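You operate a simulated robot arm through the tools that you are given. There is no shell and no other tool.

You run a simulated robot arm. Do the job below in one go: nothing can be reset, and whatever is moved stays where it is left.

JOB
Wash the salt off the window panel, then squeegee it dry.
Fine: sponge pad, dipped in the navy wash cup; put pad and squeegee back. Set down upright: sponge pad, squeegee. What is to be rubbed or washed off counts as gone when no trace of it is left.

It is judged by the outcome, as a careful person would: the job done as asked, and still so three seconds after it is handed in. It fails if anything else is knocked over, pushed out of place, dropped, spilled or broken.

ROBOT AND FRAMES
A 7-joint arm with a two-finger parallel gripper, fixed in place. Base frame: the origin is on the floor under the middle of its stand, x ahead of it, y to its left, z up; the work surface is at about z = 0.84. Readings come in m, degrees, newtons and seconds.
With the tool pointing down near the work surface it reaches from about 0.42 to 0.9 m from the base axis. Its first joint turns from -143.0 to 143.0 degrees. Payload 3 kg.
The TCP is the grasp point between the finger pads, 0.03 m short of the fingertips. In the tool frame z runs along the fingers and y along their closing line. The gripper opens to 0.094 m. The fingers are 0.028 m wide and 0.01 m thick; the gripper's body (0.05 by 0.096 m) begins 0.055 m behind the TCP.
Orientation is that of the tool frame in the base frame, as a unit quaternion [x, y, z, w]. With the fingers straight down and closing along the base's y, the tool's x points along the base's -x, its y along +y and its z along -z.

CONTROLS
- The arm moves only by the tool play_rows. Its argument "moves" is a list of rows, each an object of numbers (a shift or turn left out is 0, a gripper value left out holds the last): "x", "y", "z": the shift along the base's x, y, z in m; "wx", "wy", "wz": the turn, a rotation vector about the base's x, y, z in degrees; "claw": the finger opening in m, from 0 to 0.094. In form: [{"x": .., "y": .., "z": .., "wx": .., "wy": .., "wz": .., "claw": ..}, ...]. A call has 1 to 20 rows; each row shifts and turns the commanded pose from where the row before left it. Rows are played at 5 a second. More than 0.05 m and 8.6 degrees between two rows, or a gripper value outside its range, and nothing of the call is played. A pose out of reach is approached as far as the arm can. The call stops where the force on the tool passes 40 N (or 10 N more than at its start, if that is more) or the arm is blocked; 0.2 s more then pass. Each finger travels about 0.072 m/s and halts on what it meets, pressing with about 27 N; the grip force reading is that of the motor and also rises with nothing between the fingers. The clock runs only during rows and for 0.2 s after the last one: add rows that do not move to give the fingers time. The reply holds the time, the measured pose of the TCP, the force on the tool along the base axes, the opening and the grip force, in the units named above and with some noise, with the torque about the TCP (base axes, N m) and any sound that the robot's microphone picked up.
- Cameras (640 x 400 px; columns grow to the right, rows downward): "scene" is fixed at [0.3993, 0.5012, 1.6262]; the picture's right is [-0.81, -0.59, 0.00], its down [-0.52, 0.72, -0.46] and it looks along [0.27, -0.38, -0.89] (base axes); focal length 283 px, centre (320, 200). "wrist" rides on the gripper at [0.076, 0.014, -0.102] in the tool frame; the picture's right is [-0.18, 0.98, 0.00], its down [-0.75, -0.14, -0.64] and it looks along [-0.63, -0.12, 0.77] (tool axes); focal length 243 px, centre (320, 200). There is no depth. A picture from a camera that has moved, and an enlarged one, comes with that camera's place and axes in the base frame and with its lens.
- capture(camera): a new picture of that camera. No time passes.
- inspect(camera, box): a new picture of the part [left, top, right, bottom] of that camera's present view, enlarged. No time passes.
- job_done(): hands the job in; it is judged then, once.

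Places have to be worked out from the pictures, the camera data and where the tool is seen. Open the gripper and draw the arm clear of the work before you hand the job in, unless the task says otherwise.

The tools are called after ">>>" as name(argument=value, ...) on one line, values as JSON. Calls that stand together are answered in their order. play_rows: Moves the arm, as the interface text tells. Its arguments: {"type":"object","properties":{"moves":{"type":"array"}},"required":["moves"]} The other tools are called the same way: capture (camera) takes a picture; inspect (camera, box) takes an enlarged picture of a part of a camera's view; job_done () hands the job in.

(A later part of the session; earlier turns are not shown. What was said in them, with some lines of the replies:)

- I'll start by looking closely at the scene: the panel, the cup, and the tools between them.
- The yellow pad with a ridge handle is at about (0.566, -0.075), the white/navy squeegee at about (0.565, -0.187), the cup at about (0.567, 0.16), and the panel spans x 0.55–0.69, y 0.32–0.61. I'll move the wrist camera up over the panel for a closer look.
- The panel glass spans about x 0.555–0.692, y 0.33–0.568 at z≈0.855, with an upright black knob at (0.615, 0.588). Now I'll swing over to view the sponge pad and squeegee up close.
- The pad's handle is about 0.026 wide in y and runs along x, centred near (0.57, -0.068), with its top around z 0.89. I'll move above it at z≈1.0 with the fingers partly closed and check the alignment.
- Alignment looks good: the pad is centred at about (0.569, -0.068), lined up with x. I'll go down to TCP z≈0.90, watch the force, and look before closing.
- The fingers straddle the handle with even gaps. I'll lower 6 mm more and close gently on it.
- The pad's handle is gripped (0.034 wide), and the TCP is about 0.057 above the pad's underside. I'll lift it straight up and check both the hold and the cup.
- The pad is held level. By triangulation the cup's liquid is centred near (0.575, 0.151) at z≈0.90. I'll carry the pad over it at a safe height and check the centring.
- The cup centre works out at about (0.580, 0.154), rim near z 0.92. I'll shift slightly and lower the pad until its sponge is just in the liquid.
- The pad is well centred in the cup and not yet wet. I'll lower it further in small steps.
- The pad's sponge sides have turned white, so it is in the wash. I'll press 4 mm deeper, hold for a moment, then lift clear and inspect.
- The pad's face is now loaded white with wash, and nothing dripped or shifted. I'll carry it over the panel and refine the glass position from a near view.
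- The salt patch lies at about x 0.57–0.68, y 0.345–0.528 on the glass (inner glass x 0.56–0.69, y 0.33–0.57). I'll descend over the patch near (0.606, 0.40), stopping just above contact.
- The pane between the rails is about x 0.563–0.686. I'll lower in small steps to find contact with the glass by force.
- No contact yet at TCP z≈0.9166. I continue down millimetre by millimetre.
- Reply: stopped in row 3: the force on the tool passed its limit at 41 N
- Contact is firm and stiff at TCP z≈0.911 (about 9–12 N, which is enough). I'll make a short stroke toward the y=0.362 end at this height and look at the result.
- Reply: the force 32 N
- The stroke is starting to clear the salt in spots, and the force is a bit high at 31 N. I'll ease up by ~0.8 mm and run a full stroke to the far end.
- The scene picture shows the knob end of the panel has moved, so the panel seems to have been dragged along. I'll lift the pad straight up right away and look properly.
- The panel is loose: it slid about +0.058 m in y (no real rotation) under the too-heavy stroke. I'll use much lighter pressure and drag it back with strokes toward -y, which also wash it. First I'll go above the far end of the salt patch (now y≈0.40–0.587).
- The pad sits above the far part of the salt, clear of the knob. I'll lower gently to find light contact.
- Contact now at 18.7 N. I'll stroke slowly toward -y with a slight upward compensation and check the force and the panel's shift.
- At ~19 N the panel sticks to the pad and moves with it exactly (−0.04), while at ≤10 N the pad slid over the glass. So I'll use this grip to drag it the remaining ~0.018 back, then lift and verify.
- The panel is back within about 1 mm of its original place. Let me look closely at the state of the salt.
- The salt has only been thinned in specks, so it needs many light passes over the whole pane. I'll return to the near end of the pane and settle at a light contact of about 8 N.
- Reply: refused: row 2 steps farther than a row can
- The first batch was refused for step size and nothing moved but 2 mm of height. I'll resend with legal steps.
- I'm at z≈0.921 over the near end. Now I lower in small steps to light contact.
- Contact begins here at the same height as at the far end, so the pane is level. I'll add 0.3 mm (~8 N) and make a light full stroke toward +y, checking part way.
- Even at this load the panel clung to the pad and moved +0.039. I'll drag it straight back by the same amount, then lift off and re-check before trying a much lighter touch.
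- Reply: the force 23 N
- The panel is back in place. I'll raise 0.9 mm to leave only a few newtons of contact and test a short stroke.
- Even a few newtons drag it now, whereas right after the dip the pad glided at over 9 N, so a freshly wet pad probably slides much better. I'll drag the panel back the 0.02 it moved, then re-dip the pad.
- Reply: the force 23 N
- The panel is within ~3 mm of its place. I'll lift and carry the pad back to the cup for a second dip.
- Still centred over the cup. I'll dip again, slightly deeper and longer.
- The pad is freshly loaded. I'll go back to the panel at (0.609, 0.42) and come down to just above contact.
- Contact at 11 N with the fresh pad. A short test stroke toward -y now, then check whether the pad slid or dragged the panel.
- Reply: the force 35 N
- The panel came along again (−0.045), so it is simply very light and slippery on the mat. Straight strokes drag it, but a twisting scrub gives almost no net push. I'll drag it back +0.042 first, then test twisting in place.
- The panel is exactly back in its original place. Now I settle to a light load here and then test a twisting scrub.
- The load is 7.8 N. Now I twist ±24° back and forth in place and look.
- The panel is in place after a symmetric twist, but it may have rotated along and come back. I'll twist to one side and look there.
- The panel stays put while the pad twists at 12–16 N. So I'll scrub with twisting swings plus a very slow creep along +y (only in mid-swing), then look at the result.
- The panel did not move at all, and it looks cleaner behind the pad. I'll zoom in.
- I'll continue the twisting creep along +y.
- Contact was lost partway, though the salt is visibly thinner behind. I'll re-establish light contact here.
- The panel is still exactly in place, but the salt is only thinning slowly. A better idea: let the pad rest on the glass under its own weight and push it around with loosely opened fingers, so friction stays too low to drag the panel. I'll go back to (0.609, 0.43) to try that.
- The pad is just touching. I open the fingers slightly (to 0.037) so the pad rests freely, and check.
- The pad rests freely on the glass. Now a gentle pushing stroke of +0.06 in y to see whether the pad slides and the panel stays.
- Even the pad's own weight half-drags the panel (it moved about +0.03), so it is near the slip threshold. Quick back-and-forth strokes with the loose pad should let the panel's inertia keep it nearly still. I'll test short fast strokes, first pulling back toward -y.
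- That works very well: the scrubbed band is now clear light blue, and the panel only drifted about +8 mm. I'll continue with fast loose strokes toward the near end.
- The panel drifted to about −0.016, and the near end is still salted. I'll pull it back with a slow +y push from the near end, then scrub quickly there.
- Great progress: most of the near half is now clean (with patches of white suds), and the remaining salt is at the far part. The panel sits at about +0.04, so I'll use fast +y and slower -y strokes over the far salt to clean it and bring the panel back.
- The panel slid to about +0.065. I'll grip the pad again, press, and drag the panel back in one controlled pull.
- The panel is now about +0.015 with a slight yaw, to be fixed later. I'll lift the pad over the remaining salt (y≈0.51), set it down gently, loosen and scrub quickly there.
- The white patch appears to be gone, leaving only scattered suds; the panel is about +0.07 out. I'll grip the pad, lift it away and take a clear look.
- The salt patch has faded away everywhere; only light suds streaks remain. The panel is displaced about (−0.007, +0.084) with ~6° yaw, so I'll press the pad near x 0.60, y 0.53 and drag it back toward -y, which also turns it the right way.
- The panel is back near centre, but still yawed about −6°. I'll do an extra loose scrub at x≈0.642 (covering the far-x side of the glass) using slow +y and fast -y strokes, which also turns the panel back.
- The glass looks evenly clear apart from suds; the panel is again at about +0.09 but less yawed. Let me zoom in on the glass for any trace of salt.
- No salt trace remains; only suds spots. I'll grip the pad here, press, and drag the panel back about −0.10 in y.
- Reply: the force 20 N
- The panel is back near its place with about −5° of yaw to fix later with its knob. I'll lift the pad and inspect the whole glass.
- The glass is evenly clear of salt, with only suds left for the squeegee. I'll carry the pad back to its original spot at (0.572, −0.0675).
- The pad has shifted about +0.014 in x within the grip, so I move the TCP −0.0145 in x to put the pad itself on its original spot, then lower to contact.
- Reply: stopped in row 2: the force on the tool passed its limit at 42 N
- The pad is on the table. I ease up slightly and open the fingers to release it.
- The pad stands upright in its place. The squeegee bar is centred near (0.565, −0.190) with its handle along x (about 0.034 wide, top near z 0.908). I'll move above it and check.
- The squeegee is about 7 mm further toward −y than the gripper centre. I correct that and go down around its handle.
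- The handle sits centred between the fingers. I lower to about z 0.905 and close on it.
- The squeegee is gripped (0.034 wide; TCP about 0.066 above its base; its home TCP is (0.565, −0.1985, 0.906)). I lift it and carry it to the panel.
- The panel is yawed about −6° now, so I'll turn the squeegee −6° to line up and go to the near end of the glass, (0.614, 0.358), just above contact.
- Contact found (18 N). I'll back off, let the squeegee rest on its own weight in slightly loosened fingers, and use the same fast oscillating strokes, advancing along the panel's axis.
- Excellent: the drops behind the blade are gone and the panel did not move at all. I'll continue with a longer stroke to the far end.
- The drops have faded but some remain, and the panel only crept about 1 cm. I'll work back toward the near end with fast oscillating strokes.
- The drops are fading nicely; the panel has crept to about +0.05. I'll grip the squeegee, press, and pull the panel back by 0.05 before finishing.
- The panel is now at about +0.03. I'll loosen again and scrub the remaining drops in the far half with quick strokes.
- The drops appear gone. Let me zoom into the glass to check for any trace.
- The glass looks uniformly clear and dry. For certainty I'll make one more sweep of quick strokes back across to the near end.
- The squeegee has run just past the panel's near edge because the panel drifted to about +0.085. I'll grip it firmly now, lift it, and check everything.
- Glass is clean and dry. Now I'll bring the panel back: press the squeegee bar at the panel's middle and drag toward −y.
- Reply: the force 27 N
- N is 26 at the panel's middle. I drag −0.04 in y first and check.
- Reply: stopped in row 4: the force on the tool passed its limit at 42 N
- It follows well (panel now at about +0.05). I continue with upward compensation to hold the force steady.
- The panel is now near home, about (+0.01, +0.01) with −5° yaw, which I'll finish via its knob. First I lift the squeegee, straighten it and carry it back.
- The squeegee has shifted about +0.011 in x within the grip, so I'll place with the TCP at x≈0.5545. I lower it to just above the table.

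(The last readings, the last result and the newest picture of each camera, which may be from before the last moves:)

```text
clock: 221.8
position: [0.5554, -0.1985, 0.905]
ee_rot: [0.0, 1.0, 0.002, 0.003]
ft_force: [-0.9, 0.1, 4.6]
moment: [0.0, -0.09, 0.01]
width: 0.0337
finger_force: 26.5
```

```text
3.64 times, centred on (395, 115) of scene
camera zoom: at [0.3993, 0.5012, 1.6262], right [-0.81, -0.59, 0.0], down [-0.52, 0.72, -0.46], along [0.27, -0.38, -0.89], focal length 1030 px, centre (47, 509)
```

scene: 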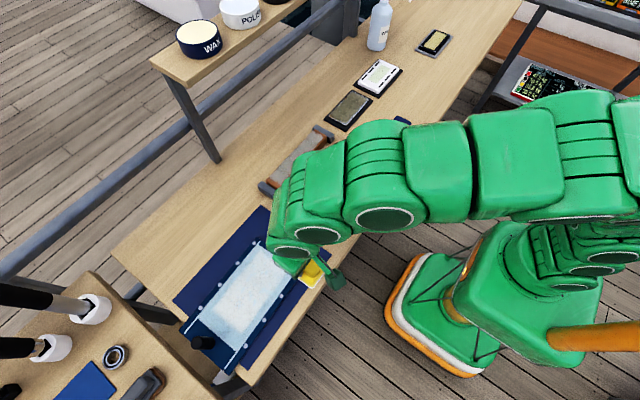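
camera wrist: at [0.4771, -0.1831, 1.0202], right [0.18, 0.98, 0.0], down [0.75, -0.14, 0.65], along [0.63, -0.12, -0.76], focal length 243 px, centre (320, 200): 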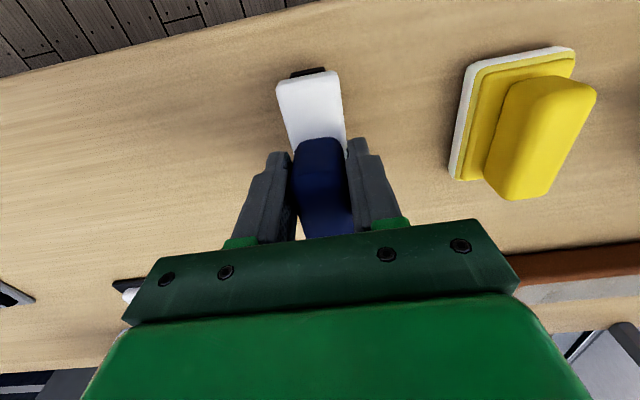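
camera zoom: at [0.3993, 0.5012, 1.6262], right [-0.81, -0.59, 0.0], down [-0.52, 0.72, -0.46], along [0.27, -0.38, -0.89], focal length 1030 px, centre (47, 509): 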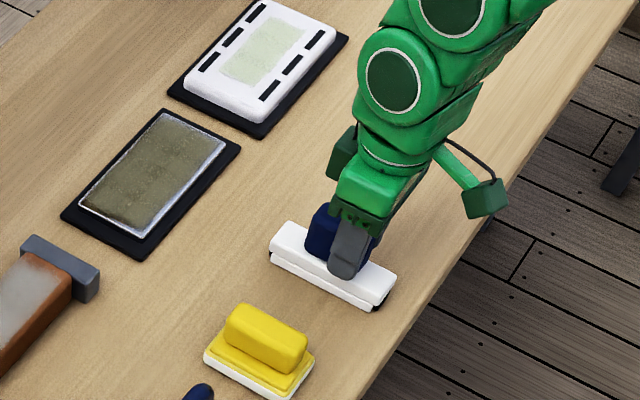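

The squeegee touches the table (4.6 N) at its original spot. I open the fingers slowly and back away straight up.

>>> play_rows(moves=[{"z": 0.0001}, {"claw": 0.036}, {"claw": 0.04}, {"claw": 0.05}, {"claw": 0.07}, {}, {}, {}])

>>> play_rows(moves=[{"z": 0.01}, {"z": 0.02}, {"z": 0.03}, {"z": 0.04}, {"z": 0.04}, {"z": 0.02}, {}])

>>> inspect(camera="scene", box=[350, 60, 440, 170])

>>> capture(camera="wrist")

```text
clock: 223.6
position: [0.5553, -0.1986, 0.9052]
ee_rot: [0.001, 1.0, 0.002, 0.003]
ft_force: [0.7, 0.1, -0.2]
moment: [-0.01, 0.02, 0.04]
width: 0.0701
finger_force: 0.0
```

```text
clock: 225.2
position: [0.5546, -0.1986, 1.0643]
ee_rot: [0.0, 1.0, 0.002, 0.002]
ft_force: [0.0, 0.3, 0.1]
moment: [-0.01, -0.01, 0.0]
width: 0.0701
finger_force: 0.0
```

```text
3.64 times, centred on (395, 115) of scene
camera zoom: at [0.3993, 0.5012, 1.6262], right [-0.81, -0.59, 0.0], down [-0.52, 0.72, -0.46], along [0.27, -0.38, -0.89], focal length 1030 px, centre (47, 509)
```

zoom: 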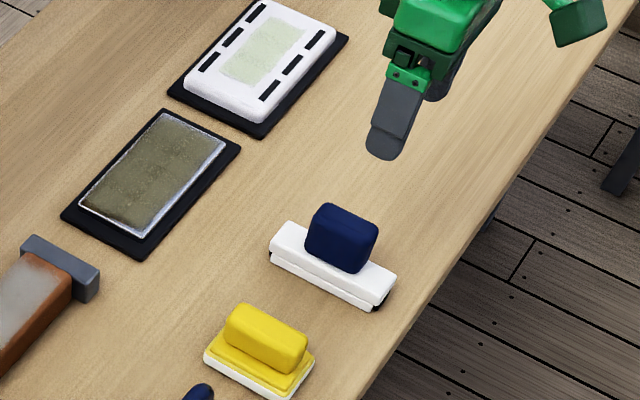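

```text
taken
camera wrist: at [0.4766, -0.1834, 1.166], right [0.18, 0.98, 0.0], down [0.75, -0.14, 0.65], along [0.63, -0.12, -0.76], focal length 243 px, centre (320, 200)
```

wrist: 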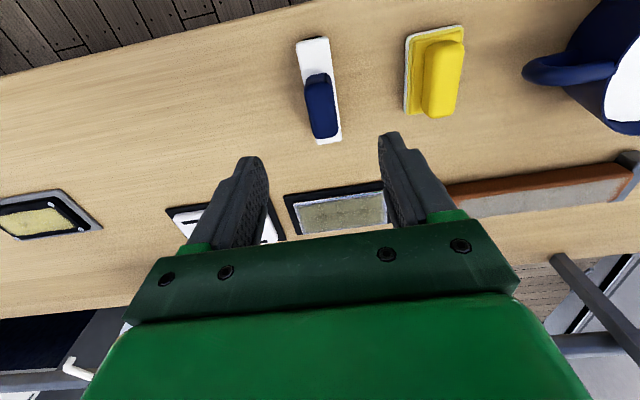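

Both tools stand upright in place. With the arm out of the way, I'll check the panel and glass now.

>>> inspect(camera="scene", box=[160, 190, 360, 380])

>>> inspect(camera="scene", box=[210, 210, 310, 310])

>>> capture(camera="scene")

```text
2.11 times, centred on (260, 285) of scene
camera zoom: at [0.3993, 0.5012, 1.6262], right [-0.81, -0.59, 0.0], down [-0.52, 0.72, -0.46], along [0.27, -0.38, -0.89], focal length 596 px, centre (446, 21)
```

zoom: 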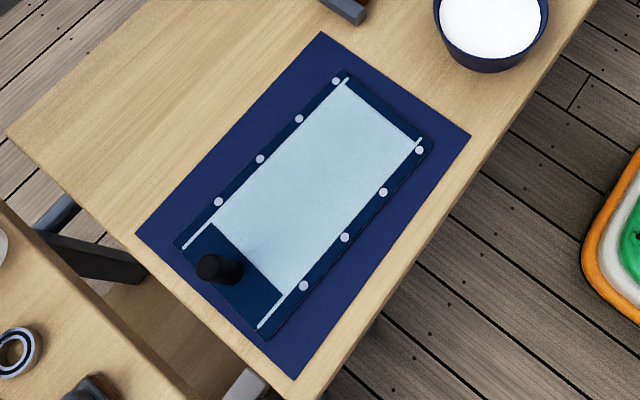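

```text
4.00 times, centred on (260, 260) of scene
camera zoom: at [0.3993, 0.5012, 1.6262], right [-0.81, -0.59, 0.0], down [-0.52, 0.72, -0.46], along [0.27, -0.38, -0.89], focal length 1133 px, centre (560, -40)
```

zoom: 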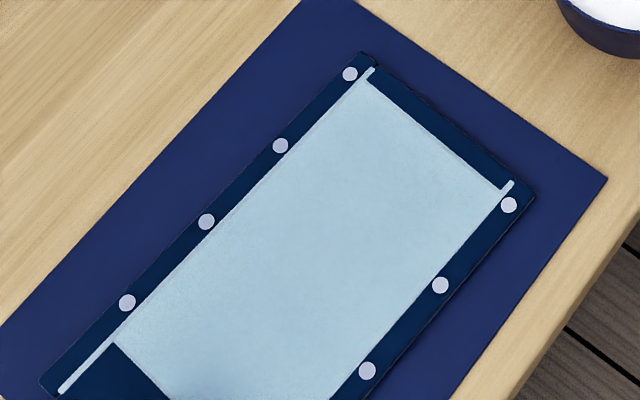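

```text
taken
```

scene: 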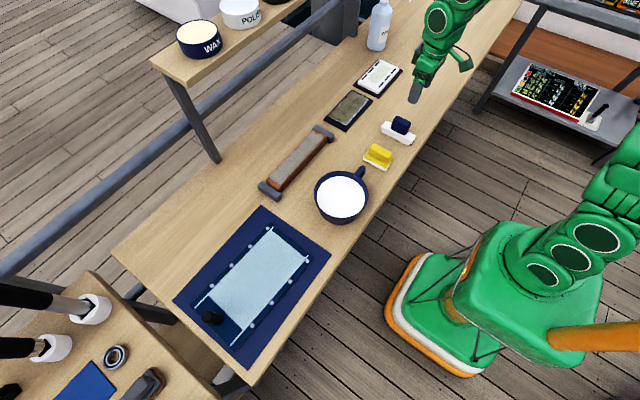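

The glass is clean and dry, with everything else undisturbed. The panel itself is about (+0.009, +0.010) off with −5° yaw; I'll straighten it using its knob. I move over to view the knob.

>>> play_rows(moves=[{"y": 0.045, "x": -0.005}, {"y": 0.047, "x": -0.005}, {"y": 0.047, "x": -0.005}, {"y": 0.047, "x": -0.005}, {"y": 0.047, "x": -0.005}, {"y": 0.047, "x": -0.005}, {"y": 0.047, "x": -0.005}, {"y": 0.047, "x": -0.005}, {"y": 0.047, "x": -0.005}, {"y": 0.047, "x": -0.005}, {"y": 0.047}, {"y": 0.047}, {"y": 0.047}, {"y": 0.047}, {"y": 0.047}, {"y": 0.047}, {"y": 0.04}, {}])

>>> capture(camera="wrist")

```text
clock: 229.0
position: [0.5058, 0.5908, 1.0634]
ee_rot: [-0.001, 1.0, 0.001, 0.003]
ft_force: [0.1, 0.1, -0.5]
moment: [-0.01, 0.0, -0.01]
width: 0.0701
finger_force: 0.0
```

```text
taken
camera wrist: at [0.4288, 0.6063, 1.1655], right [0.18, 0.98, 0.0], down [0.75, -0.14, 0.65], along [0.63, -0.12, -0.76], focal length 243 px, centre (320, 200)
```

wrist: 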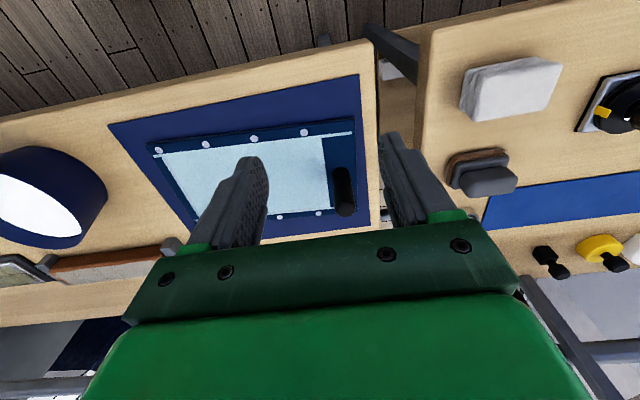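

The knob stands at about (0.634, 0.6005), top near z 0.937. I'll align the gripper with the panel (−5.4°), move over the knob and descend around it.

>>> play_rows(moves=[{"x": 0.045, "y": 0.004, "wz": -5.4}, {"x": 0.045, "y": 0.004}, {"x": 0.0385, "y": 0.0017}, {"z": -0.04}, {"z": -0.03}, {}])

>>> capture(camera="wrist")

>>> inspect(camera="scene", box=[160, 220, 320, 380])

```text
clock: 230.4
position: [0.6026, 0.5997, 0.9943]
ee_rot: [0.048, 0.999, 0.002, 0.002]
ft_force: [0.3, -0.3, 1.0]
moment: [-0.01, -0.02, -0.04]
width: 0.07
finger_force: 0.2
out of reach, approached as far as the arm can: row 3
```

```text
taken
camera wrist: at [0.5288, 0.6217, 1.0965], right [0.28, 0.96, 0.0], down [0.73, -0.21, 0.64], along [0.62, -0.18, -0.76], focal length 243 px, centre (320, 200)
```

wrist: 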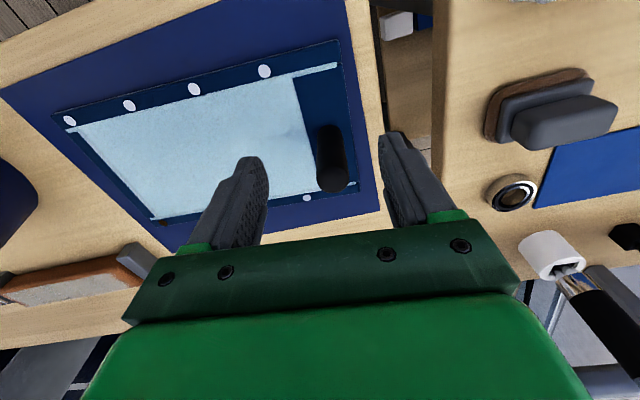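

```text
2.50 times, centred on (240, 300) of scene
camera zoom: at [0.3993, 0.5012, 1.6262], right [-0.81, -0.59, 0.0], down [-0.52, 0.72, -0.46], along [0.27, -0.38, -0.89], focal length 708 px, centre (520, -50)
```

zoom: 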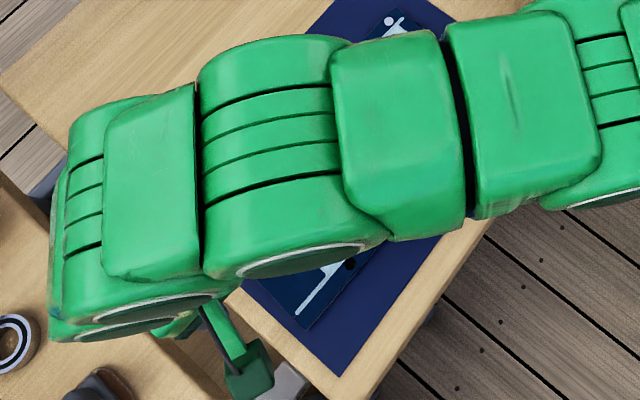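

The arm clipped at x≈0.603 at that height; reach should be better lower down. I'll try a small +x step here.

>>> play_rows(moves=[{"x": 0.008}, {"x": 0.008}, {}])

```text
clock: 231.2
position: [0.6212, 0.5992, 0.9948]
ee_rot: [0.048, 0.999, 0.001, 0.002]
ft_force: [0.4, 0.4, 0.2]
moment: [-0.01, -0.02, 0.02]
width: 0.0701
finger_force: 0.0
```

>>> play_rows(moves=[{"x": 0.008}, {"x": 0.005}, {}])

>>> capture(camera="wrist")

```text
clock: 232.0
position: [0.6325, 0.5994, 0.9959]
ee_rot: [0.048, 0.999, 0.002, 0.002]
ft_force: [0.1, -0.9, -0.4]
moment: [0.02, 0.01, 0.01]
width: 0.0702
finger_force: 0.0
```

```text
taken
camera wrist: at [0.5581, 0.6221, 1.0962], right [0.28, 0.96, 0.0], down [0.73, -0.21, 0.65], along [0.62, -0.17, -0.76], focal length 243 px, centre (320, 200)
```

wrist: 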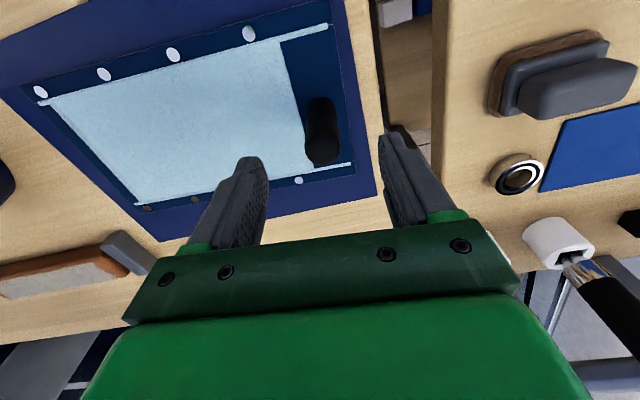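

The knob is at about (0.638, 0.600). I nudge +0.005 in x and lower around it to z≈0.925.

>>> play_rows(moves=[{"x": 0.005}, {"z": -0.025}, {"z": -0.025}, {"z": -0.02}, {}])

>>> capture(camera="wrist")

```text
clock: 233.2
position: [0.6375, 0.6002, 0.9259]
ee_rot: [0.046, 0.999, 0.001, 0.002]
ft_force: [-0.7, 0.1, 0.8]
moment: [0.0, 0.03, 0.03]
width: 0.0701
finger_force: 0.1
```

```text
taken
camera wrist: at [0.5623, 0.6222, 1.0262], right [0.28, 0.96, 0.0], down [0.73, -0.21, 0.65], along [0.62, -0.17, -0.76], focal length 243 px, centre (320, 200)
```

wrist: 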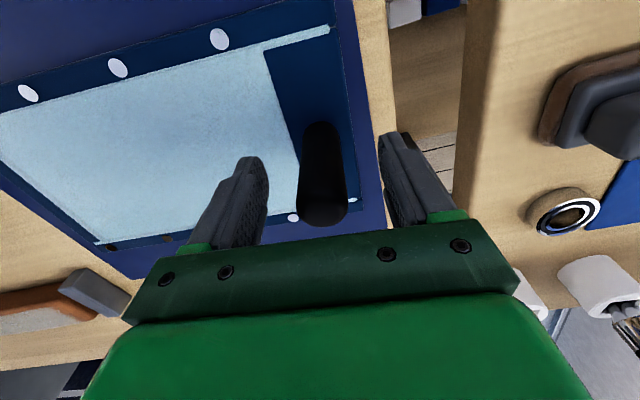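

The knob is centred between the fingers. I close on it and then gently slide and turn the panel back: (−0.023, −0.010) with +5.4°.

>>> play_rows(moves=[{"claw": 0.045}, {}, {"claw": 0.036}, {}, {"claw": 0.03}, {}, {"claw": 0.0}, {}, {}])

>>> capture(camera="wrist")

```text
clock: 235.2
position: [0.6367, 0.5999, 0.9243]
ee_rot: [0.047, 0.999, 0.002, 0.003]
ft_force: [-0.6, -0.1, -0.7]
moment: [-0.03, 0.02, 0.02]
width: 0.0304
finger_force: 27.0
```

```text
taken
camera wrist: at [0.5622, 0.6222, 1.0261], right [0.28, 0.96, 0.0], down [0.73, -0.21, 0.65], along [0.62, -0.18, -0.76], focal length 243 px, centre (320, 200)
```

wrist: 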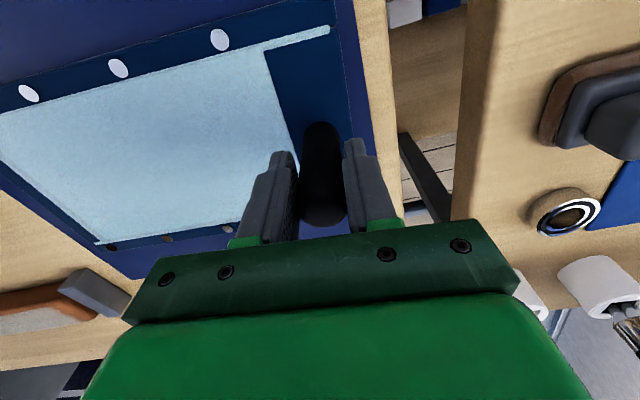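

The knob is gripped (0.030 wide) with no side load. Now the gentle slide and turn.

>>> play_rows(moves=[{"x": -0.0038, "y": -0.0017, "wz": 0.9}, {"x": -0.0038, "y": -0.0017, "wz": 0.9}, {"x": -0.0039, "y": -0.0017, "wz": 0.9}, {"x": -0.0039, "y": -0.0017, "wz": 0.9}, {"x": -0.0039, "y": -0.0017, "wz": 0.9}, {"x": -0.0039, "y": -0.0016, "wz": 0.9}, {}, {}])

>>> capture(camera="wrist")

>>> inspect(camera="scene", box=[160, 190, 360, 380])

```text
clock: 237.0
position: [0.6147, 0.5899, 0.9248]
ee_rot: [0.0, 1.0, 0.002, 0.003]
ft_force: [-0.1, 0.9, 0.1]
moment: [-0.09, -0.14, 0.01]
width: 0.0303
finger_force: 27.2
```

```text
taken
camera wrist: at [0.5376, 0.6046, 1.0263], right [0.18, 0.98, 0.0], down [0.75, -0.14, 0.65], along [0.63, -0.12, -0.76], focal length 243 px, centre (320, 200)
```

wrist: 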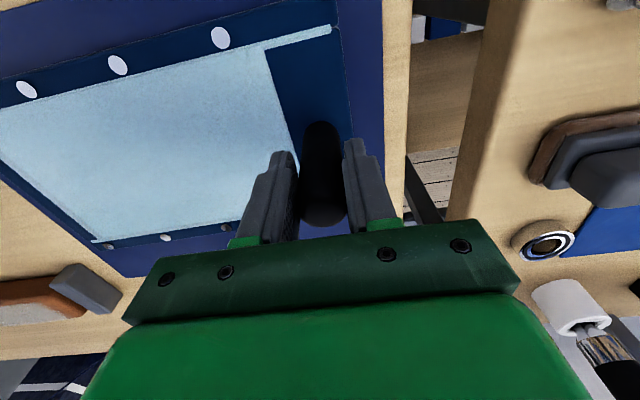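

```text
2.11 times, centred on (260, 285) of scene
camera zoom: at [0.3993, 0.5012, 1.6262], right [-0.81, -0.59, 0.0], down [-0.52, 0.72, -0.46], along [0.27, -0.38, -0.89], focal length 596 px, centre (446, 21)
```

zoom: 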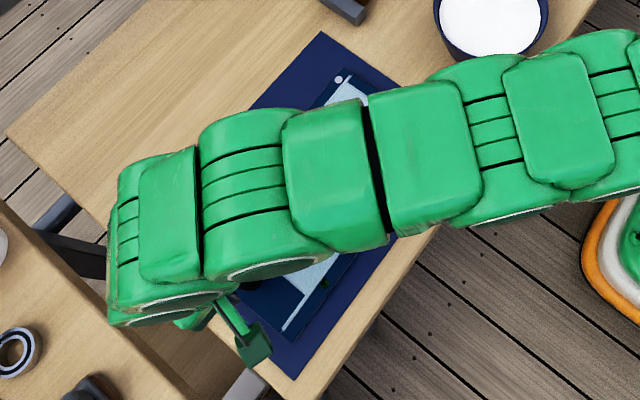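

The panel turned with the gripper; the visible corner screw is right back at its original pixel. I release the knob, lift clear and check.

>>> play_rows(moves=[{"claw": 0.034}, {"claw": 0.045}, {"claw": 0.07}, {}, {}, {"z": 0.01}, {"z": 0.025}, {"z": 0.035}, {"z": 0.04, "x": -0.01}, {"x": -0.04, "y": -0.02}, {"x": -0.04, "y": -0.025}, {"y": -0.045}, {"y": -0.047}, {"y": -0.047}, {"y": -0.047}, {"y": -0.047}, {"y": -0.047}, {"y": -0.047}, {}])

>>> inspect(camera="scene", box=[160, 190, 360, 380])

>>> inspect(camera="scene", box=[210, 215, 310, 315])

>>> capture(camera="wrist")

```text
clock: 241.0
position: [0.5259, 0.2154, 1.0353]
ee_rot: [0.0, 1.0, 0.001, 0.003]
ft_force: [0.7, -0.8, 0.3]
moment: [0.01, -0.01, -0.03]
width: 0.0701
finger_force: 0.1
```

```text
2.11 times, centred on (260, 285) of scene
camera zoom: at [0.3993, 0.5012, 1.6262], right [-0.81, -0.59, 0.0], down [-0.52, 0.72, -0.46], along [0.27, -0.38, -0.89], focal length 596 px, centre (446, 21)
```

zoom: 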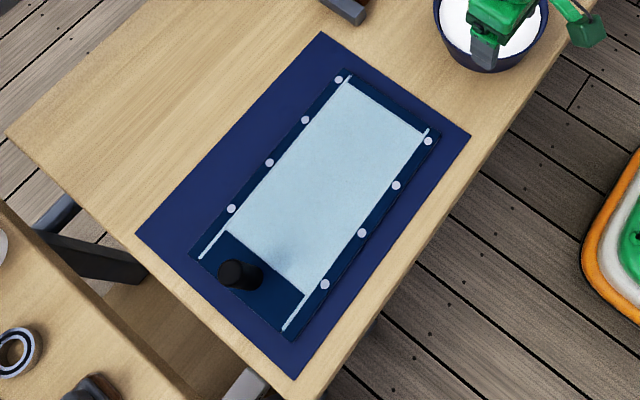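

```text
4.00 times, centred on (260, 265) of scene
camera zoom: at [0.3993, 0.5012, 1.6262], right [-0.81, -0.59, 0.0], down [-0.52, 0.72, -0.46], along [0.27, -0.38, -0.89], focal length 1133 px, centre (560, -60)
```

zoom: 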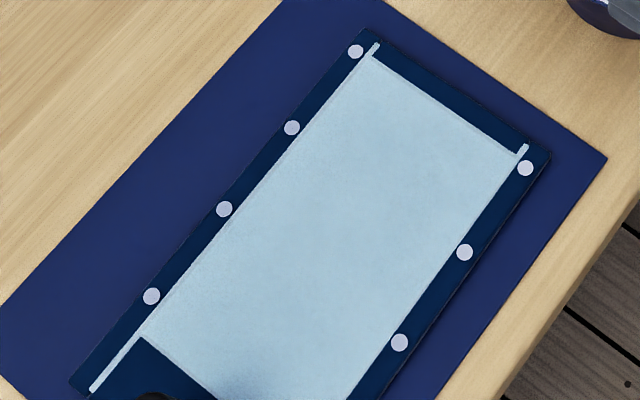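

```text
taken
camera wrist: at [0.4478, 0.2315, 1.1356], right [0.18, 0.98, 0.0], down [0.75, -0.14, 0.65], along [0.63, -0.12, -0.76], focal length 243 px, centre (320, 200)
```

wrist: 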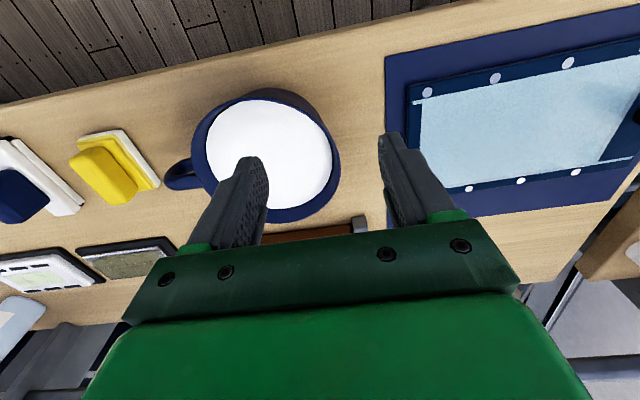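

The panel is back in its original pose. I'll take one close look at the glass with the wrist camera to be sure no salt or water trace remains.

>>> play_rows(moves=[{"x": -0.03, "y": 0.035, "z": 0.01}, {"x": -0.03, "y": 0.038}, {"y": 0.045}, {"y": 0.045}, {}])

>>> inspect(camera="wrist", box=[230, 60, 480, 240])

>>> capture(camera="wrist")

```text
clock: 242.2
position: [0.4636, 0.3809, 1.0452]
ee_rot: [-0.001, 1.0, 0.002, 0.002]
ft_force: [0.1, 0.5, -0.2]
moment: [0.02, 0.0, -0.03]
width: 0.0701
finger_force: 0.0
```

```text
2.22 times, centred on (355, 150) of wrist
camera zoom: at [0.3866, 0.3956, 1.1459], right [0.18, 0.98, 0.0], down [0.75, -0.14, 0.64], along [0.63, -0.12, -0.76], focal length 539 px, centre (242, 311)
```

zoom: 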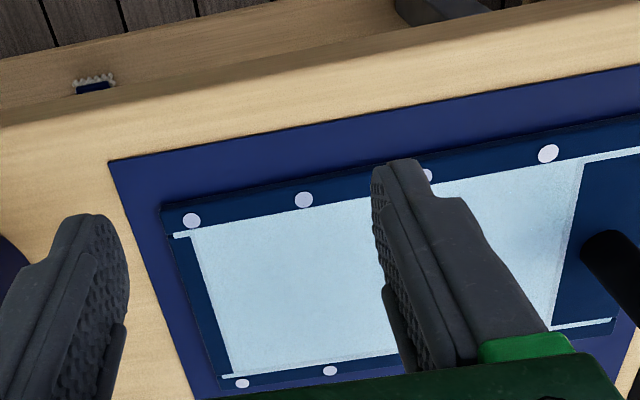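

```text
taken
camera wrist: at [0.3866, 0.3956, 1.1459], right [0.18, 0.98, 0.0], down [0.75, -0.14, 0.64], along [0.63, -0.12, -0.76], focal length 243 px, centre (320, 200)
```

wrist: 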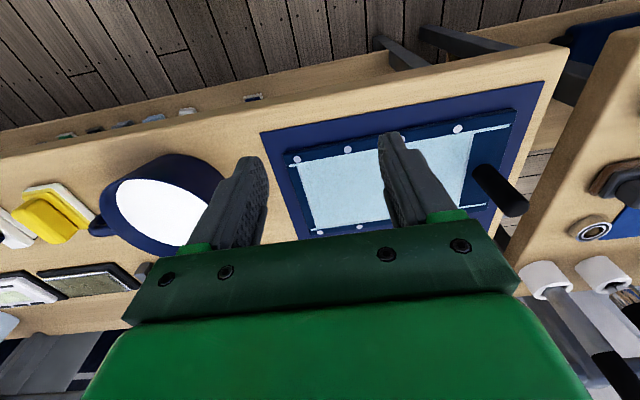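

The glass is evenly clear with no salt or drops. I'll draw the arm up and clear with the gripper open, and take a final look.

>>> play_rows(moves=[{"z": 0.045}, {"z": 0.045}, {"z": 0.045}, {"z": 0.02, "y": -0.04}, {"y": -0.045, "x": 0.01}, {"y": -0.045, "x": 0.01}, {"y": -0.045, "x": 0.01}, {"y": -0.045, "x": 0.01}, {"y": -0.045, "x": 0.01, "claw": 0.094}, {}, {}])

>>> capture(camera="scene")

>>> inspect(camera="scene", box=[160, 190, 360, 380])

>>> inspect(camera="scene", box=[300, 20, 480, 230])

```text
clock: 244.6
position: [0.5145, 0.1161, 1.2002]
ee_rot: [0.0, 1.0, 0.002, 0.002]
ft_force: [-0.1, 0.5, -0.1]
moment: [-0.01, -0.02, 0.01]
width: 0.0937
finger_force: 0.0
```

```text
taken
```

scene: 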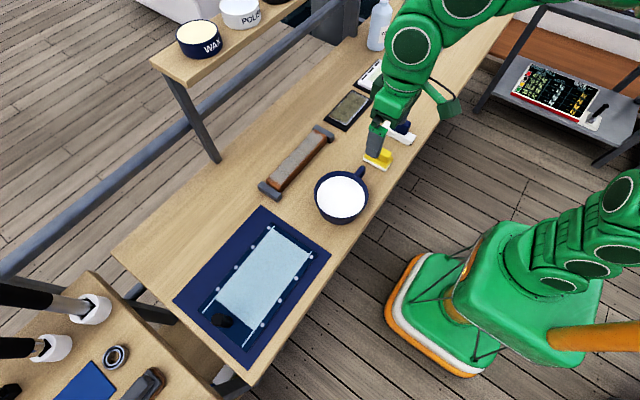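

```text
2.11 times, centred on (260, 285) of scene
camera zoom: at [0.3993, 0.5012, 1.6262], right [-0.81, -0.59, 0.0], down [-0.52, 0.72, -0.46], along [0.27, -0.38, -0.89], focal length 596 px, centre (446, 21)
```

zoom: 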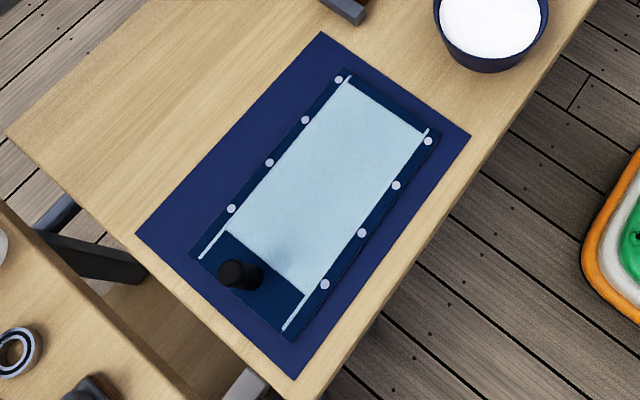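

```text
1.90 times, centred on (390, 125) of scene
camera zoom: at [0.3993, 0.5012, 1.6262], right [-0.81, -0.59, 0.0], down [-0.52, 0.72, -0.46], along [0.27, -0.38, -0.89], focal length 539 px, centre (187, 343)
```

zoom: 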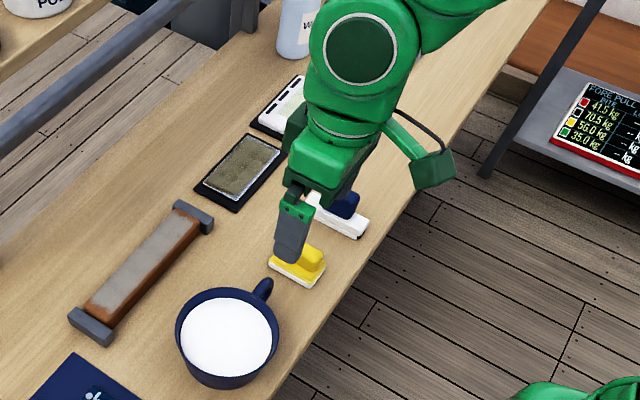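

The panel is clean, dry and back in place. The pad and squeegee stand upright where they were, the cup and other items are undisturbed, and the gripper is open and clear. I hand the job in.

>>> job_done()

```text
The job is handed in.
```

The window panel is washed and squeegeed dry: the last close-up pictures show no salt and no drops on the glass. The sponge pad, dipped in the navy wash cup, and the squeegee are both back upright at their original spots.

- **Panel moved while I worked:** it is very light and slides on its mat, so it slipped up to about 10 cm, briefly overhanging the table end, and turned about 6 degrees. I put it back using its knob. In the final picture it sits within a few millimetres of where it started.
- **Force stops:** the arm hit its 40 N limit three times: pressing the pad on the glass, setting the pad down, and dragging the panel back with the squeegee. I saw no damage to the glass, pad or squeegee afterwards.
- **Everything else:** nothing else on the table looked moved or spilled. The arm is clear of the work with the gripper open.
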